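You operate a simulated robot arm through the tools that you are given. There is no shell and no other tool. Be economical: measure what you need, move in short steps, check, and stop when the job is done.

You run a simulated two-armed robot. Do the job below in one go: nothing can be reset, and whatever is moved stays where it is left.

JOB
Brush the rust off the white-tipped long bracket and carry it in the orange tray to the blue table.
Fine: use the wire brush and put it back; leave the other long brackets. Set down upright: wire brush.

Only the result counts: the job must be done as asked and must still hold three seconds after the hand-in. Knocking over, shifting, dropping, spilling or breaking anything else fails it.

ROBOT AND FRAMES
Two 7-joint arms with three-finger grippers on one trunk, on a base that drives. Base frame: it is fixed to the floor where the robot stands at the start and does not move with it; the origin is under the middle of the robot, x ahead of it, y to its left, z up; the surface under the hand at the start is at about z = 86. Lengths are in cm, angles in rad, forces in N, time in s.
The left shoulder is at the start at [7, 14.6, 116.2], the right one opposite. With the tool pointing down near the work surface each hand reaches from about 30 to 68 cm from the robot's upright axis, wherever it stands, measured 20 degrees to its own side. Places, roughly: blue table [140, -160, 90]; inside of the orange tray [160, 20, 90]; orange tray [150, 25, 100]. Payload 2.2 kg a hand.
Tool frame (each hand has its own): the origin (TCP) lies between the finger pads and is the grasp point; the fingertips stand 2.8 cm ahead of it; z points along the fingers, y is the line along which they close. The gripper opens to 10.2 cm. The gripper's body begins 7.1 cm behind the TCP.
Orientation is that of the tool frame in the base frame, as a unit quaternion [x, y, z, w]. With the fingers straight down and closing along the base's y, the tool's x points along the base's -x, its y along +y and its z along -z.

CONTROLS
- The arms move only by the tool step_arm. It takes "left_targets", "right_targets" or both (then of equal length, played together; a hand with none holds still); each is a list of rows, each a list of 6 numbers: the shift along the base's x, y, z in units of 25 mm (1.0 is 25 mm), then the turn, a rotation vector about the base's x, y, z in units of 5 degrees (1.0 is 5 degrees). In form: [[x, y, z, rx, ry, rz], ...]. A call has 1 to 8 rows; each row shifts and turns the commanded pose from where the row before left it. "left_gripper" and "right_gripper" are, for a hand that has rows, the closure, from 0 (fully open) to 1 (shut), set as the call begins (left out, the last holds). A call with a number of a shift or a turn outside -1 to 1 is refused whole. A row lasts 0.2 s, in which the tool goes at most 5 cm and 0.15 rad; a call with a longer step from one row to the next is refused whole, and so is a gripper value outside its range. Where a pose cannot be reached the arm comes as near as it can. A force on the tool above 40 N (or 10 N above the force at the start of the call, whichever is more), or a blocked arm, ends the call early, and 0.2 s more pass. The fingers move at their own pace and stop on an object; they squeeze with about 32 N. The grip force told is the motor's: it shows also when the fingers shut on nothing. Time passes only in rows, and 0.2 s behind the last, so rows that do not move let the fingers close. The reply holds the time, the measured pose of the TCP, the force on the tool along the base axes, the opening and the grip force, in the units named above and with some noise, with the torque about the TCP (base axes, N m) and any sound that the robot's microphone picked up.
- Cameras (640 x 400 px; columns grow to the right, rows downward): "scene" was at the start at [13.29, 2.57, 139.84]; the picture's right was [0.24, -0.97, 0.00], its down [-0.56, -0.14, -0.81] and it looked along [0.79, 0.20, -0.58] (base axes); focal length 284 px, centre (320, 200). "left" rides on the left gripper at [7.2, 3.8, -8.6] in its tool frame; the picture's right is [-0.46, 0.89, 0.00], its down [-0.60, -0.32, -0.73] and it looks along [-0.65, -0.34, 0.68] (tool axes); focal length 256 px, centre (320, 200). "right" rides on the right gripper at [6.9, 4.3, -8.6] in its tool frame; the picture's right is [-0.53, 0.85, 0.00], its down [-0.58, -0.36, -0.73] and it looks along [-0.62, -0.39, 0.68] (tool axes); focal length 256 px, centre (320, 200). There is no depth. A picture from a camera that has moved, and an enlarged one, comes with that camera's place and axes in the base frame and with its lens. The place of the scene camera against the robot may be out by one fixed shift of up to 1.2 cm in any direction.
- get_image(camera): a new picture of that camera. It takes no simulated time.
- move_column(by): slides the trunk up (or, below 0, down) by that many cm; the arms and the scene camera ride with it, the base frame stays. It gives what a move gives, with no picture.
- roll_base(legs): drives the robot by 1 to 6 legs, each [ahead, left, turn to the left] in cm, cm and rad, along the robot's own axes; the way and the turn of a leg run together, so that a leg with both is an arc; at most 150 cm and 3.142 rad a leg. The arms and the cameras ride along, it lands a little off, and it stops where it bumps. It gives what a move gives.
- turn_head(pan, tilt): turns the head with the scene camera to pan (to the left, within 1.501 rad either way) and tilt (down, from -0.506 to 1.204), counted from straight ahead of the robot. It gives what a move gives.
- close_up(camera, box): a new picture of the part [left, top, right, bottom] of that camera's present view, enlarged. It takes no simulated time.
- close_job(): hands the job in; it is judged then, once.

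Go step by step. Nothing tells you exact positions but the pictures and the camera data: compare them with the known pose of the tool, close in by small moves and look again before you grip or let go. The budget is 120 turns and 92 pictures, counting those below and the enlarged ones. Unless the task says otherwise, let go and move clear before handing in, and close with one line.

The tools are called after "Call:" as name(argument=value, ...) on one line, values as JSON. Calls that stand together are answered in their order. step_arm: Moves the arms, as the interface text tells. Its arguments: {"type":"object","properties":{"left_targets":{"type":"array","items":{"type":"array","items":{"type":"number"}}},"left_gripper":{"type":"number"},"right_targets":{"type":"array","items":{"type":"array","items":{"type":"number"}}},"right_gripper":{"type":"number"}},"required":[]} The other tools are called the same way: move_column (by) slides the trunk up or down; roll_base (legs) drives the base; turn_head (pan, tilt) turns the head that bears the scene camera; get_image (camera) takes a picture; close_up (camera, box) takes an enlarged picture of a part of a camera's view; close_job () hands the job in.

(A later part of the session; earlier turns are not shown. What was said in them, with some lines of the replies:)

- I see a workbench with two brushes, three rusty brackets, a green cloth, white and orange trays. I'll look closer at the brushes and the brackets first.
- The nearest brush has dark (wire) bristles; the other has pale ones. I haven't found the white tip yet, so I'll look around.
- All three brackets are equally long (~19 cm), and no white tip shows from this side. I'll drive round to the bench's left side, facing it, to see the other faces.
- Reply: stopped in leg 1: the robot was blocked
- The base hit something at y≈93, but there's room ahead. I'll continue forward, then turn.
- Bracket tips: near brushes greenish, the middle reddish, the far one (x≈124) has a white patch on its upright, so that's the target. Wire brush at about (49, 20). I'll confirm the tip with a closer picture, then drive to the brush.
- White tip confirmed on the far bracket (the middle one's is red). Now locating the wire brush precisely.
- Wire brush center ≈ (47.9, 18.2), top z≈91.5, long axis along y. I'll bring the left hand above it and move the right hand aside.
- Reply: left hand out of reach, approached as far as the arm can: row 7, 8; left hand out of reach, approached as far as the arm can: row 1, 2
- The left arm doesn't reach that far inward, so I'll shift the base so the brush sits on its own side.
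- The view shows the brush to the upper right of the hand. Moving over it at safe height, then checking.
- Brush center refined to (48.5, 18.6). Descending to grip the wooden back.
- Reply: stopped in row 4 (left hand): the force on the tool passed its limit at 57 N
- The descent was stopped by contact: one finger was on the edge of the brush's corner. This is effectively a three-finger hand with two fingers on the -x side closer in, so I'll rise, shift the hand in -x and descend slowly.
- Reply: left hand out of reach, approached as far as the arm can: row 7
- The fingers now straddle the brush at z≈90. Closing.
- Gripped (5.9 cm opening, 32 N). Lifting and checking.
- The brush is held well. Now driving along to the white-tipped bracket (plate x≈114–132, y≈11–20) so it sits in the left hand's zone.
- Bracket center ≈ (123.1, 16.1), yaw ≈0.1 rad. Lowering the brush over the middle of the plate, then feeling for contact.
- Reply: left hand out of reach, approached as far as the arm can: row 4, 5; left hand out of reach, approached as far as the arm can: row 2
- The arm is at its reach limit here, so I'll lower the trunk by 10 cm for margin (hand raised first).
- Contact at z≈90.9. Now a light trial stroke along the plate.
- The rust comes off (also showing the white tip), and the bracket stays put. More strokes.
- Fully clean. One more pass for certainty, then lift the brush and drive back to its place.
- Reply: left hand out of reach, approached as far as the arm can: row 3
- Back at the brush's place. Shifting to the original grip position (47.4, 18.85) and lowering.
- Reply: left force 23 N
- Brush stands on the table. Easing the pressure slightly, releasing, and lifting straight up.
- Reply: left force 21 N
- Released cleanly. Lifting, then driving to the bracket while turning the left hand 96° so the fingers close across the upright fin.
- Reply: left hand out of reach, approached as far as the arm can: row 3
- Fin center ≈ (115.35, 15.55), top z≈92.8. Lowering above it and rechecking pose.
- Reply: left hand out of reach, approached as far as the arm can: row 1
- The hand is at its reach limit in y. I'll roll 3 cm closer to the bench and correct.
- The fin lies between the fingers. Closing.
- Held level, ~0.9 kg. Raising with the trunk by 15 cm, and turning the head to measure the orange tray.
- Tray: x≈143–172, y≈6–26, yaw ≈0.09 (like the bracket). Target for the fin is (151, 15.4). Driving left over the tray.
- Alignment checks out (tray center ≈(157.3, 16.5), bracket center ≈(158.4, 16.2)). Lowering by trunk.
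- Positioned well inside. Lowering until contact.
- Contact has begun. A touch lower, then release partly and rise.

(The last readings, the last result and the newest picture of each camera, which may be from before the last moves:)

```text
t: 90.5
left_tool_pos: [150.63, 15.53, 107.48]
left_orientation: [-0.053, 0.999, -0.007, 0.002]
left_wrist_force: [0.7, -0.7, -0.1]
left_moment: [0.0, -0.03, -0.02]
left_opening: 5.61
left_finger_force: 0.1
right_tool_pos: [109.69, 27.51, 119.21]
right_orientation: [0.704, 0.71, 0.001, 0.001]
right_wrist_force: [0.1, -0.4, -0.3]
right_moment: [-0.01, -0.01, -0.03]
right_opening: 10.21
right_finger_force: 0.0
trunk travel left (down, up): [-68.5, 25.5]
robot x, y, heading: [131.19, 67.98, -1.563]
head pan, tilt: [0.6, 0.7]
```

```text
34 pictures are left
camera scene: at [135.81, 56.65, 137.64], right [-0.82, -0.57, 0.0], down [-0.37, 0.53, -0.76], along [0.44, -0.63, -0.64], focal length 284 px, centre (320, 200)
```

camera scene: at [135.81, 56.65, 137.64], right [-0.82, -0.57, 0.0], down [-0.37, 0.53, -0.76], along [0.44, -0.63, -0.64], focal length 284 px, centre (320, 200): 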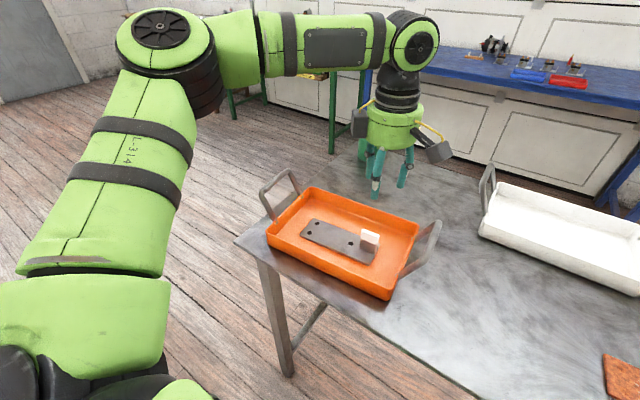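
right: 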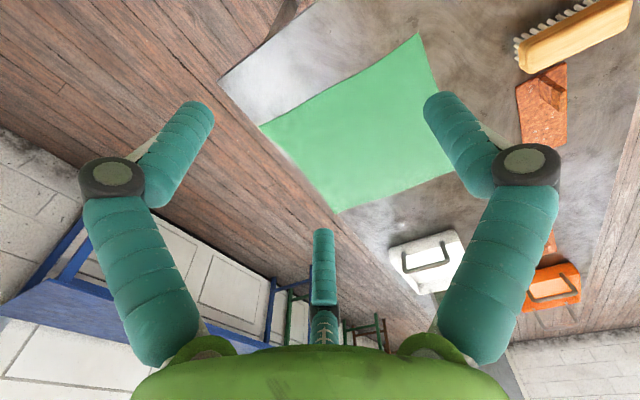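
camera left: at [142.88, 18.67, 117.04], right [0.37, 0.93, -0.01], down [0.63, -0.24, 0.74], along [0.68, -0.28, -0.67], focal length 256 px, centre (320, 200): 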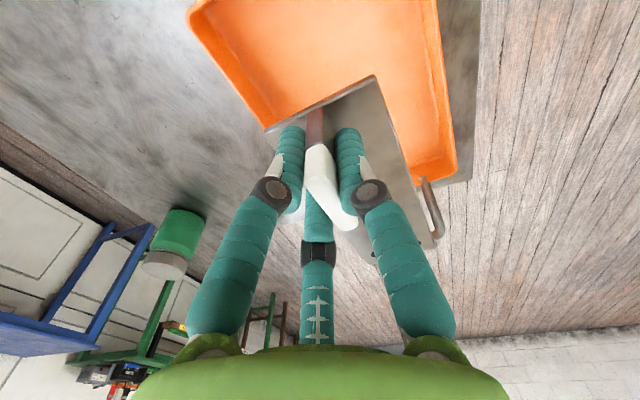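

The bracket lies in the tray. Next I'll turn the left hand back (−95°), then center the robot on the tray to grip both handles.

Call:
step_arm(left_targets=[[0, 0, 0, 0, 0, -1], [0, 0, 0, 0, 0, -1], [0, 0, 0, 0, 0, -1], [0, 0, 0, 0, 0, -1], [0, 0, 0, 0, 0, -1], [0, 0, 0, 0, 0, -1], [0, 0, 0, 0, 0, -1], [0, 0, 0, 0, 0, -1]], left_gripper=0.0)

Call:
step_arm(left_targets=[[0, 0, 0, 0, 0, -1], [0, 0, 0, 0, 0, -1], [0, 0, 0, 0, 0, -1], [0, 0, 0, 0, 0, -1], [0, 0, 0, 0, 0, -1], [0, 0, 0, 0, 0, -1], [0, 0, 0, 0, 0, -1], [0, 0, 0, 0, 0, -1]])

Call:
step_arm(left_targets=[[0, 0, 0, 0, 0, -1], [0, 0, 0, 0, 0, -1], [0, 0, 0, 0, 0, 0]])

Call:
roll_base(legs=[[0, 26.5, 0]])

Call:
turn_head(pan=0.0, tilt=0.85)

Call:
get_image(camera="scene")

```text
t: 92.3
left_tool_pos: [150.7, 15.64, 107.54]
left_orientation: [0.294, 0.956, -0.008, 0.0]
left_wrist_force: [0.7, -0.8, 0.0]
left_moment: [0.02, -0.01, 0.02]
left_opening: 10.18
left_finger_force: 0.0
right_tool_pos: [109.73, 27.75, 119.14]
right_orientation: [0.704, 0.71, 0.001, 0.0]
right_wrist_force: [-0.4, 1.1, 0.0]
right_moment: [-0.01, 0.0, 0.02]
right_opening: 10.18
right_finger_force: 0.0
trunk travel left (down, up): [-68.5, 25.5]
robot x, y, heading: [131.11, 68.25, -1.563]
head pan, tilt: [0.6, 0.7]
```

```text
t: 94.1
left_tool_pos: [150.67, 15.66, 107.46]
left_orientation: [0.604, 0.797, -0.008, -0.002]
left_wrist_force: [0.6, -0.5, -1.2]
left_moment: [-0.03, -0.01, 0.02]
left_opening: 10.19
left_finger_force: 0.1
right_tool_pos: [109.72, 27.62, 119.18]
right_orientation: [0.704, 0.71, 0.001, 0.0]
right_wrist_force: [0.6, -0.2, -0.2]
right_moment: [0.03, 0.0, -0.03]
right_opening: 10.22
right_finger_force: 0.0
trunk travel left (down, up): [-68.5, 25.5]
robot x, y, heading: [130.97, 67.93, -1.568]
head pan, tilt: [0.6, 0.7]
```

```text
t: 94.9
left_tool_pos: [150.72, 15.7, 107.43]
left_orientation: [0.67, 0.743, -0.007, -0.004]
left_wrist_force: [0.6, 0.1, -0.4]
left_moment: [0.0, -0.03, 0.0]
left_opening: 10.2
left_finger_force: 0.1
right_tool_pos: [109.72, 27.69, 119.13]
right_orientation: [0.704, 0.71, 0.001, 0.001]
right_wrist_force: [-0.5, -0.4, 0.1]
right_moment: [0.03, 0.03, -0.01]
right_opening: 10.21
right_finger_force: 0.1
trunk travel left (down, up): [-68.5, 25.5]
robot x, y, heading: [131.14, 68.16, -1.562]
head pan, tilt: [0.6, 0.7]
```

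```text
t: 96.8
left_tool_pos: [177.2, 15.96, 107.44]
left_orientation: [0.669, 0.744, -0.007, -0.002]
left_wrist_force: [-1.1, -0.3, 0.2]
left_moment: [0.02, -0.03, 0.04]
left_opening: 10.18
left_finger_force: 0.1
right_tool_pos: [136.11, 27.9, 119.12]
right_orientation: [0.703, 0.711, 0.0, 0.001]
right_wrist_force: [-0.1, 0.0, 0.0]
right_moment: [0.01, 0.0, -0.03]
right_opening: 10.22
right_finger_force: 0.1
trunk travel left (down, up): [-68.5, 25.5]
robot x, y, heading: [157.41, 68.81, -1.559]
head pan, tilt: [0.6, 0.7]
```

```text
t: 97.8
left_tool_pos: [177.27, 15.96, 107.55]
left_orientation: [0.668, 0.744, -0.008, -0.004]
left_wrist_force: [0.2, -1.4, 0.1]
left_moment: [0.01, -0.02, -0.01]
left_opening: 10.23
left_finger_force: 0.2
right_tool_pos: [136.27, 27.96, 119.1]
right_orientation: [0.703, 0.711, 0.001, 0.0]
right_wrist_force: [1.3, 0.0, 0.1]
right_moment: [0.03, -0.02, 0.01]
right_opening: 10.21
right_finger_force: 0.1
trunk travel left (down, up): [-68.5, 25.5]
robot x, y, heading: [157.58, 68.39, -1.558]
head pan, tilt: [0.0, 0.85]
```

```text
33 pictures are left
camera scene: at [157.47, 56.12, 136.42], right [-1.0, -0.01, 0.0], down [-0.01, 0.75, -0.66], along [0.01, -0.66, -0.75], focal length 284 px, centre (320, 200)
```

scene: 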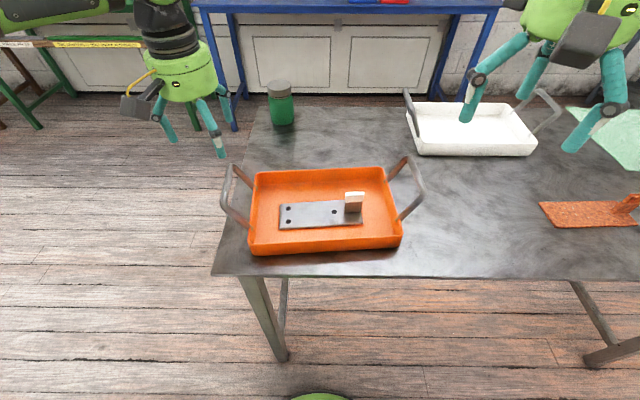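

Call:
close_up(camera="scene", box=[205, 140, 435, 270])

Call:
get_image(camera="left")

Call:
get_image(camera="right")

```text
2.78 times, centred on (320, 205) of scene
camera zoom: at [157.47, 56.12, 136.42], right [-1.0, -0.01, 0.0], down [-0.01, 0.75, -0.66], along [0.01, -0.66, -0.75], focal length 790 px, centre (320, 186)
```

zoom: 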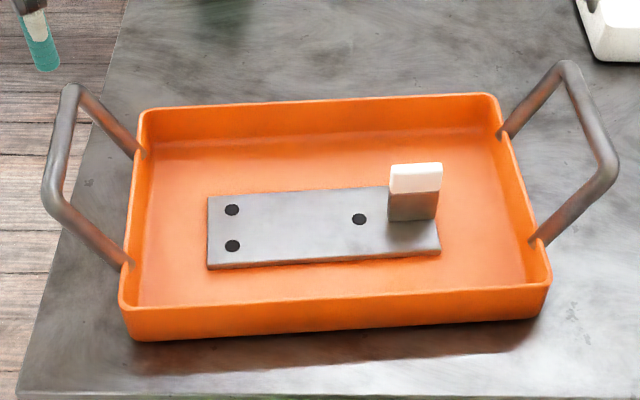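

```text
31 pictures are left
camera left: at [180.36, 23.63, 116.1], right [0.93, -0.37, -0.01], down [-0.24, -0.63, 0.74], along [-0.28, -0.68, -0.67], focal length 256 px, centre (320, 200)
```

left: 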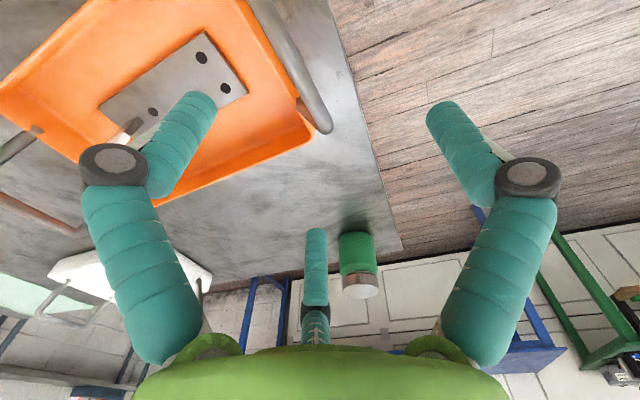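

```text
30 pictures are left
camera right: at [140.43, 34.82, 127.63], right [0.85, -0.52, 0.0], down [-0.36, -0.58, 0.73], along [-0.38, -0.62, -0.68], focal length 256 px, centre (320, 200)
```

right: 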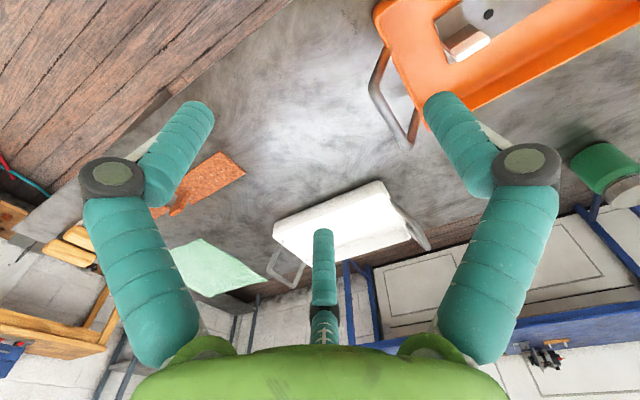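

Handle bars: low-x at ≈(139.2, 14.8, 96), high-x at ≈(176.1, 16.7, 96). Bringing both hands above them and refining with wrist cameras.

Call:
step_arm(left_targets=[[-0.2, 0.1, -0.4, 0, 0, 0], [-0.2, 0.1, -0.4, 0, 0, 0], [-0.08, 0.1, -0.4, 0, 0, 0], [0, 0, -0.4, 0, 0, 0], [0, 0, 0, 0, 0, 0], [0, 0, 0, 0, 0, 0], [0, 0, 0, 0, 0, 0]], right_targets=[[0.2, -0.9, -0.9, 0, 0, 0.35], [0.2, -0.9, -0.9, 0, 0, 0.35], [0.2, -0.9, -0.9, 0, 0, 0], [0.2, -0.9, -0.9, 0, 0, 0], [0.2, -0.9, -0.9, 0, 0, 0], [0.2, -0.78, -1, 0, 0, 0], [0, 0, -0.9, 0, 0, 0]], left_gripper=0.0, right_gripper=0.0)

Call:
get_image(camera="left")

Call:
get_image(camera="right")

Call:
get_image(camera="scene")

```text
t: 99.4
left_tool_pos: [176.09, 16.66, 103.53]
left_orientation: [0.669, 0.744, -0.007, -0.003]
left_wrist_force: [-0.3, 0.8, -0.2]
left_moment: [0.02, -0.01, 0.0]
left_opening: 10.18
left_finger_force: 0.0
right_tool_pos: [139.3, 14.54, 102.95]
right_orientation: [0.681, 0.732, 0.0, 0.0]
right_wrist_force: [-0.8, -0.1, -0.1]
right_moment: [0.01, -0.05, 0.04]
right_opening: 10.19
right_finger_force: 0.0
trunk travel left (down, up): [-68.5, 25.5]
robot x, y, heading: [157.61, 68.39, -1.561]
head pan, tilt: [0.0, 0.85]
```

```text
29 pictures are left
camera left: at [179.16, 24.35, 112.08], right [0.93, -0.37, -0.01], down [-0.24, -0.63, 0.74], along [-0.28, -0.68, -0.67], focal length 256 px, centre (320, 200)
```

left: 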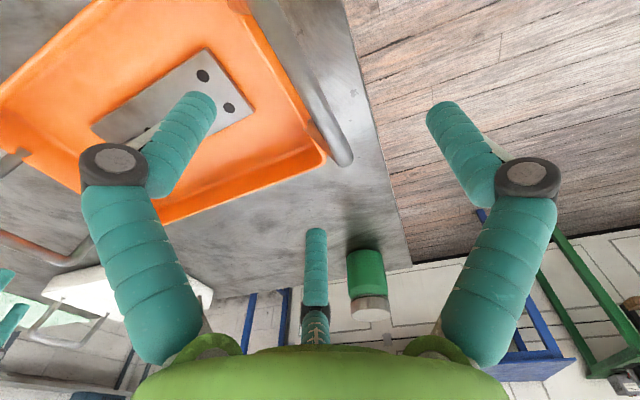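

```text
28 pictures are left
camera right: at [143.01, 21.75, 111.48], right [0.88, -0.47, 0.0], down [-0.32, -0.6, 0.73], along [-0.34, -0.64, -0.68], focal length 256 px, centre (320, 200)
```

right: 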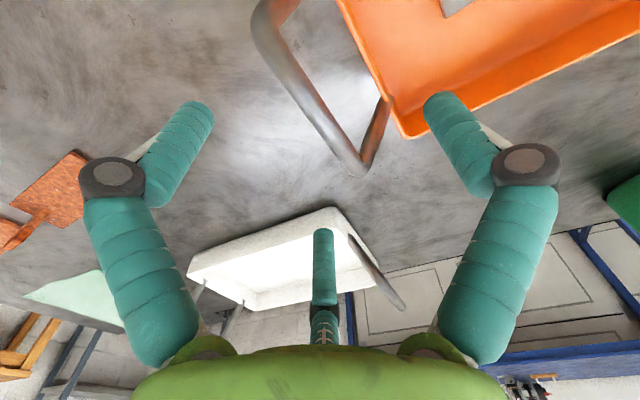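

```text
27 pictures are left
camera scene: at [157.44, 56.1, 136.42], right [-1.0, -0.01, 0.0], down [-0.01, 0.75, -0.66], along [0.01, -0.66, -0.75], focal length 284 px, centre (320, 200)
```

scene: 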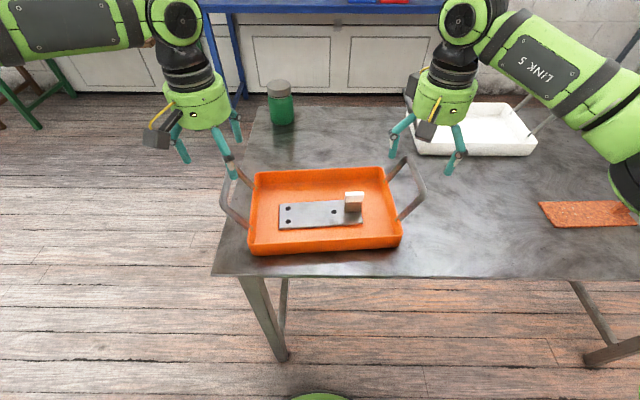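

Both hands are aligned over the bars. Pre-closing a bit and descending together.

Call:
step_arm(left_targets=[[0, 0, -0.4, 0, 0, 0], [0, 0, -0.6, 0, 0, 0], [0, 0, -0.6, 0, 0, 0], [0, 0, -0.5, 0, 0, 0], [0, 0, -0.5, 0, 0, 0], [0, 0, -0.5, 0, 0, 0], [0, 0, 0, 0, 0, 0]], right_targets=[[0, 0.06, -0.4, 0, 0, 0], [0, 0, -0.5, 0, 0, 0], [0, 0, -0.5, 0, 0, 0], [0, 0, -0.5, 0, 0, 0], [0, 0, -0.5, 0, 0, 0], [0, 0, -0.45, 0, 0, 0], [0, 0, 0, 0, 0, 0]], left_gripper=0.2, right_gripper=0.2)

Call:
get_image(camera="left")

Call:
get_image(camera="right")

Call:
close_up(camera="scene", box=[150, 90, 490, 270])

```text
t: 101.0
left_tool_pos: [176.04, 16.82, 95.75]
left_orientation: [0.669, 0.744, -0.007, -0.001]
left_wrist_force: [-5.1, 1.5, 7.0]
left_moment: [-0.21, 0.5, -0.36]
left_opening: 8.51
left_finger_force: 2.1
right_tool_pos: [139.19, 14.81, 95.9]
right_orientation: [0.681, 0.732, 0.001, 0.001]
right_wrist_force: [-0.3, -0.2, 0.4]
right_moment: [-0.05, 0.01, -0.01]
right_opening: 8.15
right_finger_force: 0.0
trunk travel left (down, up): [-68.5, 25.5]
robot x, y, heading: [157.54, 68.43, -1.554]
head pan, tilt: [0.0, 0.85]
```

```text
26 pictures are left
camera left: at [179.11, 24.5, 104.34], right [0.93, -0.37, -0.01], down [-0.24, -0.63, 0.74], along [-0.28, -0.69, -0.67], focal length 256 px, centre (320, 200)
```

left: 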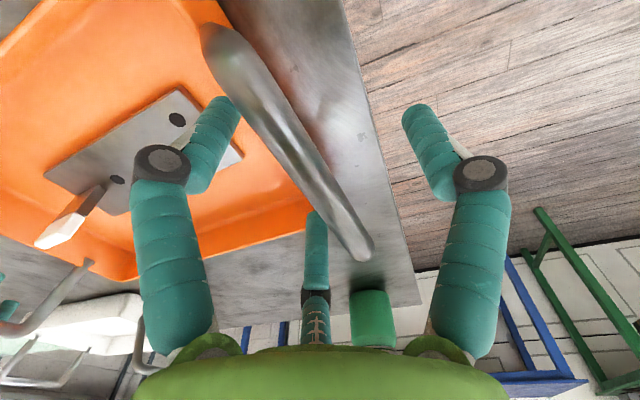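

```text
25 pictures are left
camera right: at [142.91, 22.12, 104.47], right [0.88, -0.47, 0.0], down [-0.32, -0.6, 0.73], along [-0.34, -0.65, -0.68], focal length 256 px, centre (320, 200)
```

right: 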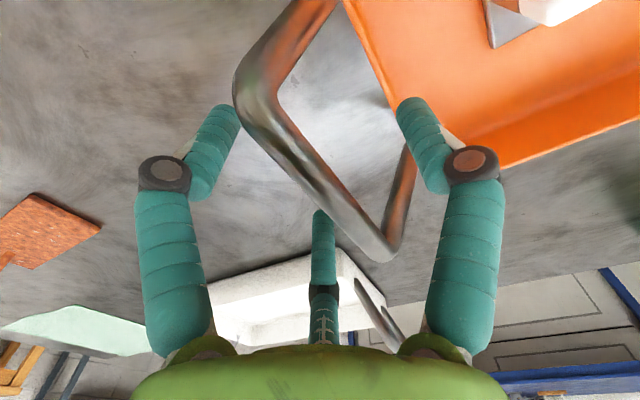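

```text
1.88 times, centred on (320, 180) of scene
camera zoom: at [157.35, 56.24, 136.43], right [-1.0, -0.01, 0.0], down [-0.01, 0.75, -0.66], along [0.01, -0.66, -0.75], focal length 534 px, centre (320, 238)
```

zoom: 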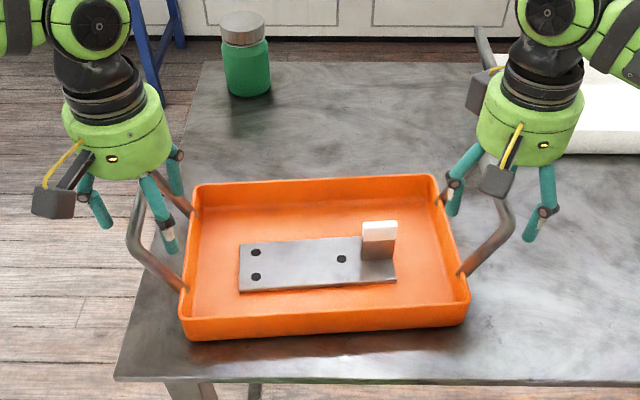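

Left has a slight touch on a handle leg, which closing should clear. Closing both.

Call:
step_arm(left_targets=[[0, 0, 0, 0, 0, 0], [0, 0, 0, 0, 0, 0], [0, 0, 0, 0, 0, 0], [0, 0, 0, 0, 0, 0]], right_targets=[[0, 0, 0, 0, 0, 0], [0, 0, 0, 0, 0, 0], [0, 0, 0, 0, 0, 0], [0, 0, 0, 0, 0, 0]], left_gripper=1.0, right_gripper=1.0)

Call:
close_up(camera="scene", box=[150, 90, 490, 270])

```text
t: 102.0
left_tool_pos: [176.1, 16.72, 95.51]
left_orientation: [0.669, 0.744, -0.008, -0.005]
left_wrist_force: [-5.0, -0.2, -0.7]
left_moment: [0.18, -0.03, -0.35]
left_opening: 2.28
left_finger_force: 32.2
right_tool_pos: [139.35, 14.65, 95.89]
right_orientation: [0.68, 0.733, 0.0, 0.001]
right_wrist_force: [7.1, 1.5, 0.6]
right_moment: [-0.46, -0.05, 0.65]
right_opening: 2.18
right_finger_force: 32.7
trunk travel left (down, up): [-68.5, 25.5]
robot x, y, heading: [157.52, 68.23, -1.559]
head pan, tilt: [0.0, 0.85]
```

```text
1.88 times, centred on (320, 180) of scene
camera zoom: at [157.56, 56.03, 136.4], right [-1.0, -0.01, 0.0], down [-0.01, 0.75, -0.66], along [0.01, -0.66, -0.75], focal length 534 px, centre (320, 238)
```

zoom: 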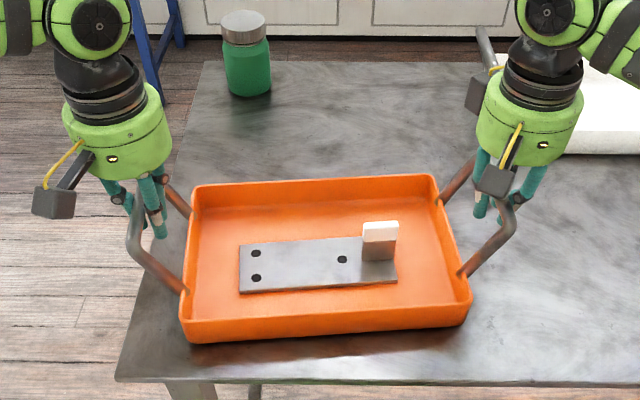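

Both handles are gripped. Lifting with the trunk.

Call:
move_column(by=3)

Call:
close_up(camera="scene", box=[150, 90, 490, 270])

```text
t: 102.7
left_tool_pos: [176.08, 16.67, 98.51]
left_orientation: [0.669, 0.743, -0.007, -0.005]
left_wrist_force: [-8.8, -0.6, -6.7]
left_moment: [0.25, -0.07, -0.44]
left_opening: 2.3
left_finger_force: 32.4
right_tool_pos: [139.26, 14.67, 98.72]
right_orientation: [0.681, 0.733, 0.002, 0.0]
right_wrist_force: [9.0, -0.4, -5.6]
right_moment: [-0.33, -0.02, 0.58]
right_opening: 2.25
right_finger_force: 31.7
trunk travel left (down, up): [-71.5, 22.5]
robot x, y, heading: [157.42, 69.07, -1.559]
head pan, tilt: [0.0, 0.85]
```

```text
1.88 times, centred on (320, 180) of scene
camera zoom: at [157.49, 55.87, 139.39], right [-1.0, -0.01, 0.0], down [-0.01, 0.75, -0.66], along [0.01, -0.66, -0.75], focal length 534 px, centre (320, 238)
```

zoom: 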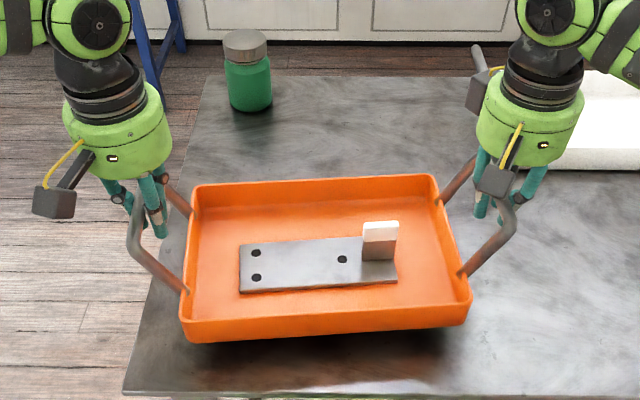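

The tray is lifted level with the bracket. Raising more and driving around the far end of the bench; first leg sideways, then look.

Call:
move_column(by=10)

Call:
roll_base(legs=[[0, 90, 0]])

Call:
turn_head(pan=0.0, tilt=0.4)

Call:
get_image(camera="scene")

```text
t: 104.0
left_tool_pos: [176.04, 16.63, 108.64]
left_orientation: [0.668, 0.744, -0.007, -0.005]
left_wrist_force: [-12.0, -1.0, -7.0]
left_moment: [0.1, -0.11, -0.41]
left_opening: 2.3
left_finger_force: 32.7
right_tool_pos: [139.3, 14.63, 108.86]
right_orientation: [0.68, 0.733, 0.002, 0.0]
right_wrist_force: [12.5, 1.2, -7.1]
right_moment: [-0.22, 0.05, 0.53]
right_opening: 2.18
right_finger_force: 31.7
trunk travel left (down, up): [-81.5, 12.5]
robot x, y, heading: [157.49, 68.91, -1.561]
head pan, tilt: [0.0, 0.85]
```

```text
t: 108.8
left_tool_pos: [265.3, 17.45, 108.68]
left_orientation: [0.671, 0.742, -0.007, -0.004]
left_wrist_force: [-17.9, -0.7, -6.2]
left_moment: [0.07, -0.21, -0.47]
left_opening: 2.3
left_finger_force: 32.4
right_tool_pos: [228.43, 15.67, 108.87]
right_orientation: [0.682, 0.732, 0.002, 0.001]
right_wrist_force: [17.3, 1.9, -6.3]
right_moment: [-0.16, 0.21, 0.54]
right_opening: 2.16
right_finger_force: 32.3
trunk travel left (down, up): [-81.5, 12.5]
robot x, y, heading: [247.21, 69.45, -1.562]
head pan, tilt: [0.0, 0.85]
```

```text
t: 109.7
left_tool_pos: [265.45, 17.53, 108.6]
left_orientation: [0.67, 0.742, -0.008, -0.005]
left_wrist_force: [-0.1, -1.0, -5.7]
left_moment: [0.04, 0.04, -0.42]
left_opening: 2.28
left_finger_force: 31.9
right_tool_pos: [228.58, 15.7, 108.84]
right_orientation: [0.682, 0.732, 0.0, 0.0]
right_wrist_force: [0.0, 1.3, -6.6]
right_moment: [-0.17, 0.0, 0.71]
right_opening: 2.17
right_finger_force: 32.4
trunk travel left (down, up): [-81.5, 12.5]
robot x, y, heading: [247.18, 69.88, -1.558]
head pan, tilt: [0.0, 0.4]
```

```text
21 pictures are left
camera scene: at [246.95, 55.44, 153.3], right [-1.0, -0.01, 0.0], down [0.0, 0.39, -0.92], along [0.01, -0.92, -0.39], focal length 284 px, centre (320, 200)
```

scene: 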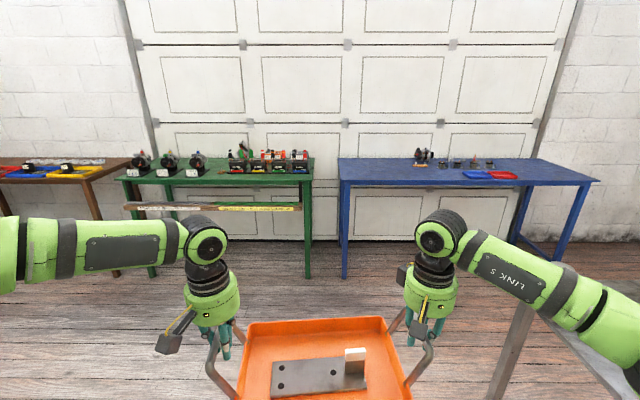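

The way ahead is clear: the blue table's left part (x≈165–233, front edge y≈-139, top z≈86) is free. Driving forward, then right.

Call:
roll_base(legs=[[144, 0, 0]])

Call:
roll_base(legs=[[0, -46, 0]])

Call:
turn_head(pan=0.0, tilt=0.75)

Call:
get_image(camera="scene")

```text
t: 116.8
left_tool_pos: [266.25, -124.9, 108.66]
left_orientation: [0.672, 0.741, -0.008, -0.005]
left_wrist_force: [-2.3, -0.6, -4.7]
left_moment: [0.02, 0.01, -0.35]
left_opening: 2.26
left_finger_force: 31.9
right_tool_pos: [229.49, -126.71, 108.73]
right_orientation: [0.682, 0.731, 0.002, -0.001]
right_wrist_force: [2.3, 0.8, -6.3]
right_moment: [-0.12, 0.05, 0.67]
right_opening: 2.14
right_finger_force: 32.1
trunk travel left (down, up): [-81.5, 12.5]
robot x, y, heading: [248.3, -72.74, -1.564]
head pan, tilt: [0.0, 0.4]
```

```text
t: 119.5
left_tool_pos: [220.69, -125.1, 108.65]
left_orientation: [0.671, 0.741, -0.008, -0.005]
left_wrist_force: [-0.4, -0.1, -6.7]
left_moment: [-0.02, 0.08, -0.39]
left_opening: 2.28
left_finger_force: 31.9
right_tool_pos: [184.02, -126.93, 108.9]
right_orientation: [0.683, 0.73, 0.001, 0.0]
right_wrist_force: [0.6, 0.9, -7.3]
right_moment: [-0.13, 0.07, 0.67]
right_opening: 2.12
right_finger_force: 31.7
trunk travel left (down, up): [-81.5, 12.5]
robot x, y, heading: [202.42, -73.05, -1.559]
head pan, tilt: [0.0, 0.4]
```

```text
t: 120.3
left_tool_pos: [220.61, -125.23, 108.66]
left_orientation: [0.671, 0.741, -0.007, -0.005]
left_wrist_force: [-0.7, -0.6, -5.6]
left_moment: [0.11, 0.03, -0.4]
left_opening: 2.3
left_finger_force: 31.2
right_tool_pos: [183.82, -126.84, 108.81]
right_orientation: [0.683, 0.731, 0.001, 0.0]
right_wrist_force: [-0.5, 0.5, -6.3]
right_moment: [-0.18, 0.03, 0.73]
right_opening: 2.14
right_finger_force: 31.9
trunk travel left (down, up): [-81.5, 12.5]
robot x, y, heading: [202.51, -73.06, -1.566]
head pan, tilt: [0.0, 0.75]
```

```text
20 pictures are left
camera scene: at [202.23, -86.31, 150.2], right [-1.0, -0.01, 0.0], down [0.0, 0.68, -0.73], along [0.0, -0.73, -0.68], focal length 284 px, centre (320, 200)
```

scene: 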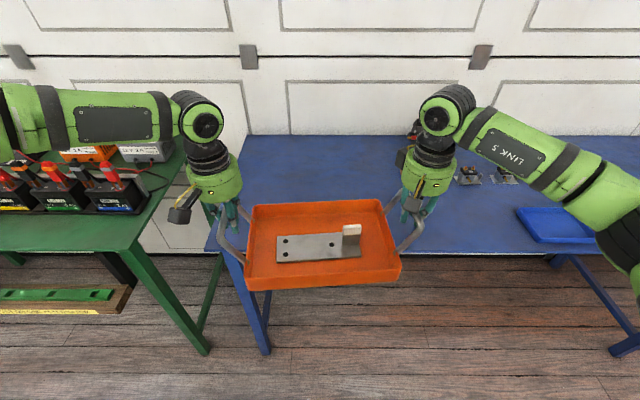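

Table front edge y≈-134. I'll move 10 cm right (away from the green table) and forward 23.5 cm so the tray center comes to about (192, -150).

Call:
roll_base(legs=[[0, -10, 0], [23.5, 0, 0]])

Call:
get_image(camera="scene")

Call:
get_image(camera="right")

```text
t: 122.8
left_tool_pos: [210.79, -148.29, 108.68]
left_orientation: [0.67, 0.742, -0.008, -0.003]
left_wrist_force: [-0.5, 0.2, -5.3]
left_moment: [0.05, 0.04, -0.31]
left_opening: 2.28
left_finger_force: 32.2
right_tool_pos: [174.07, -149.95, 109.01]
right_orientation: [0.682, 0.731, 0.0, 0.0]
right_wrist_force: [-0.8, 1.2, -6.6]
right_moment: [-0.2, 0.01, 0.68]
right_opening: 2.14
right_finger_force: 32.1
trunk travel left (down, up): [-81.5, 12.5]
robot x, y, heading: [192.83, -96.89, -1.56]
head pan, tilt: [0.0, 0.75]
```

```text
19 pictures are left
camera scene: at [192.37, -109.22, 150.23], right [-1.0, -0.01, 0.0], down [-0.01, 0.68, -0.73], along [0.01, -0.73, -0.68], focal length 284 px, centre (320, 200)
```

scene: 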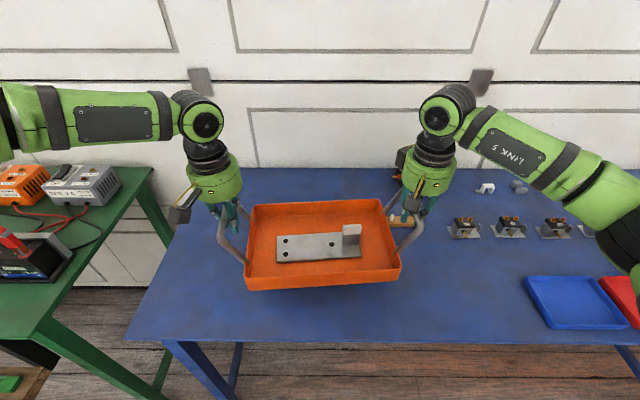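

```text
18 pictures are left
camera right: at [177.81, -142.77, 117.48], right [0.88, -0.47, 0.0], down [-0.32, -0.6, 0.73], along [-0.34, -0.64, -0.68], focal length 256 px, centre (320, 200)
```

right: 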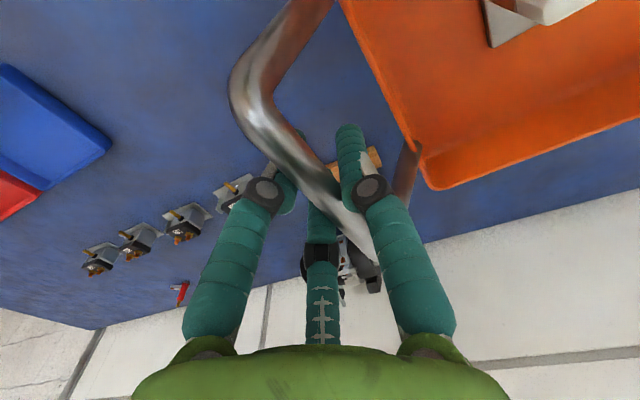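

Wood block lies near the right hand side, so I'll shift 8 cm left for clearance, then lower.

Call:
roll_base(legs=[[0, 8, 0]])

Call:
move_column(by=-10)

Call:
get_image(camera="scene")

```text
t: 123.9
left_tool_pos: [218.17, -148.32, 108.76]
left_orientation: [0.672, 0.741, -0.007, -0.003]
left_wrist_force: [-0.4, -1.0, -6.6]
left_moment: [0.13, -0.01, -0.31]
left_opening: 2.29
left_finger_force: 32.6
right_tool_pos: [181.44, -150.1, 108.72]
right_orientation: [0.682, 0.731, 0.003, 0.003]
right_wrist_force: [-1.5, 1.8, -6.9]
right_moment: [-0.3, -0.02, 0.76]
right_opening: 2.12
right_finger_force: 32.0
trunk travel left (down, up): [-81.5, 12.5]
robot x, y, heading: [200.41, -96.23, -1.558]
head pan, tilt: [0.0, 0.75]
```

```text
t: 125.2
left_tool_pos: [218.69, -148.23, 98.65]
left_orientation: [0.671, 0.741, -0.008, -0.004]
left_wrist_force: [1.0, -1.3, -5.1]
left_moment: [0.03, 0.04, -0.37]
left_opening: 2.28
left_finger_force: 32.5
right_tool_pos: [181.98, -150.0, 98.89]
right_orientation: [0.683, 0.731, 0.002, -0.001]
right_wrist_force: [-0.4, 0.7, -7.5]
right_moment: [-0.08, 0.03, 0.68]
right_opening: 2.13
right_finger_force: 32.3
trunk travel left (down, up): [-71.5, 22.5]
robot x, y, heading: [200.38, -96.44, -1.563]
head pan, tilt: [0.0, 0.75]
```

```text
17 pictures are left
camera scene: at [200.37, -109.42, 140.2], right [-1.0, -0.01, 0.0], down [-0.01, 0.68, -0.73], along [0.01, -0.73, -0.68], focal length 284 px, centre (320, 200)
```

scene: 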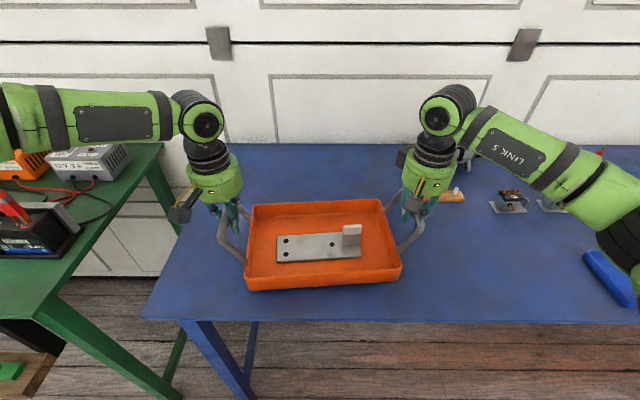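

Call:
move_column(by=-2.2)

Call:
move_column(by=-0.6)

```text
t: 125.9
left_tool_pos: [218.64, -148.08, 96.8]
left_orientation: [0.67, 0.742, -0.01, -0.003]
left_wrist_force: [1.2, -3.2, 14.5]
left_moment: [0.08, 0.07, -0.21]
left_opening: 2.24
left_finger_force: 32.3
right_tool_pos: [181.79, -149.75, 96.82]
right_orientation: [0.682, 0.731, 0.001, 0.001]
right_wrist_force: [3.6, -2.7, 10.6]
right_moment: [0.04, -1.01, 0.02]
right_opening: 2.29
right_finger_force: 31.5
trunk travel left (down, up): [-69.3, 24.7]
robot x, y, heading: [200.18, -96.59, -1.56]
head pan, tilt: [0.0, 0.75]
```

```text
t: 126.4
left_tool_pos: [218.55, -148.06, 95.75]
left_orientation: [0.672, 0.741, -0.007, -0.004]
left_wrist_force: [0.0, 1.2, 0.5]
left_moment: [0.03, -0.01, -0.01]
left_opening: 1.15
left_finger_force: 31.5
right_tool_pos: [181.75, -149.89, 96.12]
right_orientation: [0.681, 0.732, 0.002, -0.001]
right_wrist_force: [0.1, -0.2, 0.2]
right_moment: [-0.05, 0.03, 0.0]
right_opening: 1.4
right_finger_force: 32.1
trunk travel left (down, up): [-68.7, 25.3]
robot x, y, heading: [200.49, -96.37, -1.562]
head pan, tilt: [0.0, 0.75]
```

Contact came a bit earlier than expected and the fingers slid on the bars. Checking.

Call:
get_image(camera="scene")

Call:
get_image(camera="right")

Call:
get_image(camera="left")

```text
16 pictures are left
camera scene: at [200.29, -109.2, 137.39], right [-1.0, -0.01, 0.0], down [-0.01, 0.68, -0.73], along [0.01, -0.73, -0.68], focal length 284 px, centre (320, 200)
```

scene: 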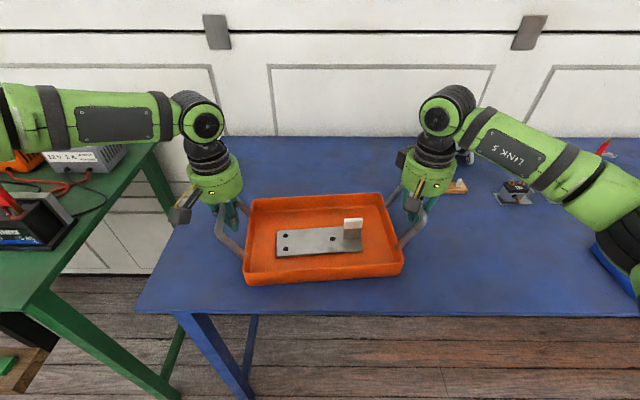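

```text
15 pictures are left
camera right: at [185.66, -142.71, 104.52], right [0.88, -0.47, 0.0], down [-0.32, -0.6, 0.73], along [-0.35, -0.64, -0.68], focal length 256 px, centre (320, 200)
```

right: 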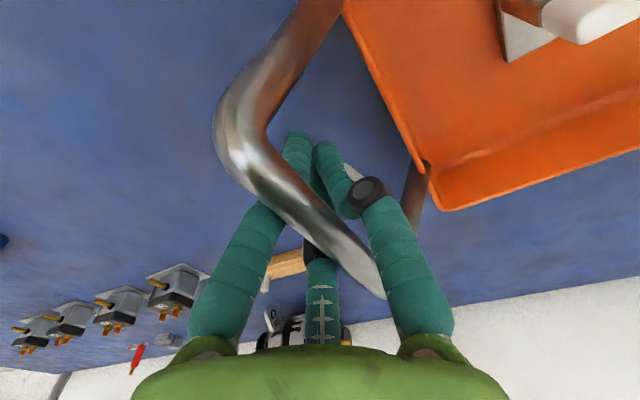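

```text
14 pictures are left
camera left: at [221.77, -140.49, 104.44], right [0.93, -0.37, -0.01], down [-0.24, -0.63, 0.74], along [-0.28, -0.68, -0.67], focal length 256 px, centre (320, 200)
```

left: 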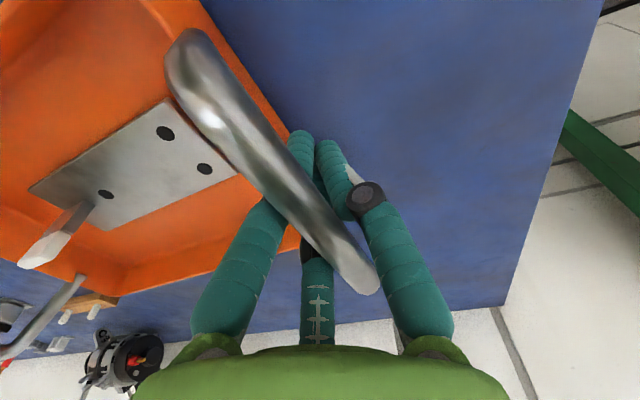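

The tray rests on the blue table with no load on the hands. Opening both partway, then rising slowly.

Call:
step_arm(left_targets=[[0, 0, 0, 0, 0, 0], [0, 0, 0, 0, 0, 0], [0, 0, 0, 0, 0, 0]], right_targets=[[0, 0, 0, 0, 0, 0], [0, 0, 0, 0, 0, 0], [0, 0, 0, 0, 0, 0]], left_gripper=0.3, right_gripper=0.3)

Call:
get_image(camera="right")

Call:
get_image(camera="left")

```text
t: 127.2
left_tool_pos: [218.66, -148.18, 95.91]
left_orientation: [0.67, 0.742, -0.008, -0.005]
left_wrist_force: [-0.9, 2.5, -1.3]
left_moment: [0.1, 0.01, -0.07]
left_opening: 6.99
left_finger_force: 0.0
right_tool_pos: [181.87, -150.02, 96.06]
right_orientation: [0.682, 0.732, 0.001, 0.001]
right_wrist_force: [0.0, -0.6, 0.3]
right_moment: [-0.01, 0.0, 0.03]
right_opening: 7.13
right_finger_force: 0.1
trunk travel left (down, up): [-68.7, 25.3]
robot x, y, heading: [200.49, -96.18, -1.562]
head pan, tilt: [0.0, 0.75]
```

```text
13 pictures are left
camera right: at [185.66, -142.74, 104.65], right [0.88, -0.47, 0.0], down [-0.32, -0.6, 0.73], along [-0.35, -0.64, -0.68], focal length 256 px, centre (320, 200)
```

right: 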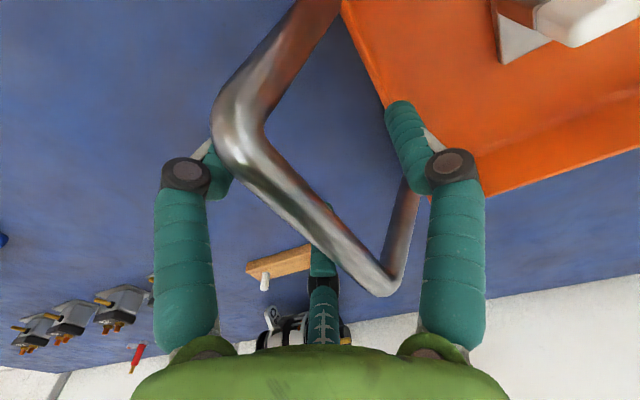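

```text
12 pictures are left
camera left: at [221.79, -140.52, 104.52], right [0.93, -0.37, -0.01], down [-0.24, -0.63, 0.74], along [-0.28, -0.68, -0.67], focal length 256 px, centre (320, 200)
```

left: 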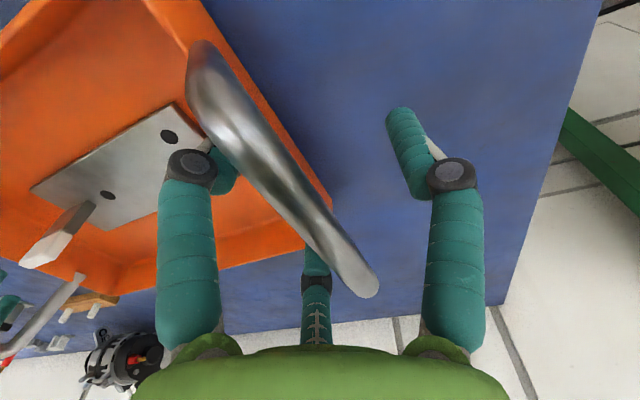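

Call:
step_arm(left_targets=[[-0.25, 0, 0, 0, 0, 0], [0, 0, 0.2, 0, 0, 0], [0, 0, 0.3, 0, 0, 0], [0, 0, 0.3, 0, 0, 0], [0, 0, 0, 0, 0, 0]], right_targets=[[-0.25, 0, 0, 0, 0, 0], [0, 0, 0.2, 0, 0, 0], [0, 0, 0.3, 0, 0, 0], [0, 0, 0.3, 0, 0, 0], [0, 0, 0, 0, 0, 0]])

Call:
get_image(camera="scene")

```text
t: 128.4
left_tool_pos: [218.06, -148.1, 97.99]
left_orientation: [0.671, 0.741, -0.009, -0.004]
left_wrist_force: [-0.8, -1.0, 0.4]
left_moment: [0.01, 0.01, 0.02]
left_opening: 7.11
left_finger_force: 0.0
right_tool_pos: [181.31, -149.95, 98.08]
right_orientation: [0.682, 0.731, 0.001, -0.001]
right_wrist_force: [0.0, 0.5, -0.5]
right_moment: [0.02, 0.02, 0.02]
right_opening: 7.14
right_finger_force: 0.1
trunk travel left (down, up): [-68.7, 25.3]
robot x, y, heading: [199.97, -96.15, -1.563]
head pan, tilt: [0.0, 0.75]
```

```text
11 pictures are left
camera scene: at [200.32, -109.25, 137.42], right [-1.0, -0.01, 0.0], down [-0.01, 0.68, -0.73], along [0.01, -0.73, -0.68], focal length 284 px, centre (320, 200)
```

scene: 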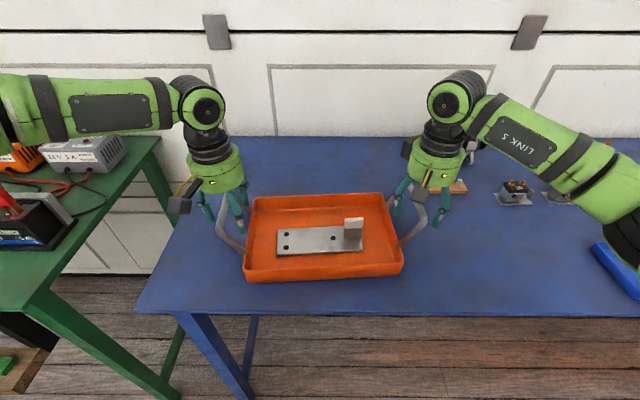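

No contact forces. Rising clear with both arms, then the trunk, and a final check.

Call:
step_arm(left_targets=[[0, 0, 0.5, 0, 0, 0], [0, 0, 0.6, 0, 0, 0], [0, 0, 0.8, 0, 0, 0], [0, 0, 0, 0, 0, 0]], right_targets=[[0, 0, 0.5, 0, 0, 0], [0, 0, 0.6, 0, 0, 0], [0, 0, 0.8, 0, 0, 0], [0, 0, 0, 0, 0, 0]])

Call:
move_column(by=10)

Call:
roll_base(legs=[[-20, 0, 0]])

Call:
get_image(camera="scene")

```text
t: 129.4
left_tool_pos: [218.02, -148.24, 102.69]
left_orientation: [0.671, 0.742, -0.008, -0.004]
left_wrist_force: [0.2, 0.1, 0.0]
left_moment: [0.0, 0.0, 0.01]
left_opening: 7.14
left_finger_force: 0.0
right_tool_pos: [181.23, -150.02, 102.82]
right_orientation: [0.682, 0.731, 0.001, -0.001]
right_wrist_force: [0.1, 0.2, -0.8]
right_moment: [-0.01, 0.0, -0.04]
right_opening: 7.14
right_finger_force: 0.1
trunk travel left (down, up): [-68.7, 25.3]
robot x, y, heading: [200.38, -96.33, -1.561]
head pan, tilt: [0.0, 0.75]
```

```text
t: 130.8
left_tool_pos: [217.88, -148.21, 112.64]
left_orientation: [0.671, 0.742, -0.009, -0.004]
left_wrist_force: [-0.3, 0.5, -0.1]
left_moment: [-0.03, -0.01, -0.01]
left_opening: 7.13
left_finger_force: 0.2
right_tool_pos: [181.27, -149.93, 112.7]
right_orientation: [0.682, 0.732, 0.001, 0.0]
right_wrist_force: [-0.5, 0.6, 0.1]
right_moment: [-0.01, -0.01, -0.03]
right_opening: 7.12
right_finger_force: 0.1
trunk travel left (down, up): [-78.7, 15.3]
robot x, y, heading: [200.6, -96.31, -1.565]
head pan, tilt: [0.0, 0.75]
```

```text
t: 132.4
left_tool_pos: [217.86, -128.37, 112.46]
left_orientation: [0.671, 0.742, -0.007, -0.006]
left_wrist_force: [0.7, -0.9, 0.1]
left_moment: [0.03, 0.0, 0.0]
left_opening: 7.16
left_finger_force: 0.0
right_tool_pos: [181.1, -130.14, 112.6]
right_orientation: [0.682, 0.731, 0.001, 0.0]
right_wrist_force: [0.6, -0.8, 0.2]
right_moment: [0.01, 0.0, 0.02]
right_opening: 7.14
right_finger_force: 0.0
trunk travel left (down, up): [-78.7, 15.3]
robot x, y, heading: [200.58, -76.29, -1.565]
head pan, tilt: [0.0, 0.75]
```

```text
10 pictures are left
camera scene: at [200.15, -89.51, 147.38], right [-1.0, -0.01, 0.0], down [-0.01, 0.68, -0.73], along [0.01, -0.73, -0.68], focal length 284 px, centre (320, 200)
```

scene: 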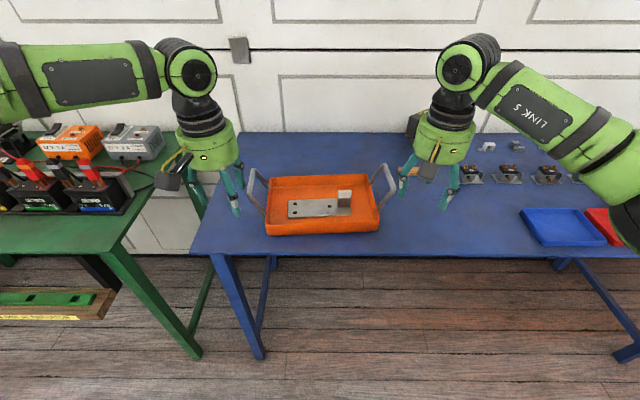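

The tray with the cleaned bracket stands level on the blue table, the wire brush is back upright on its spot, and the hands are clear.

Call:
close_job()

```text
The job is handed in.
```

The white-tipped long bracket is brushed clean of rust and sits in the orange tray on the blue table. The wire brush is standing upright back in its place, and I didn't touch the other long brackets.
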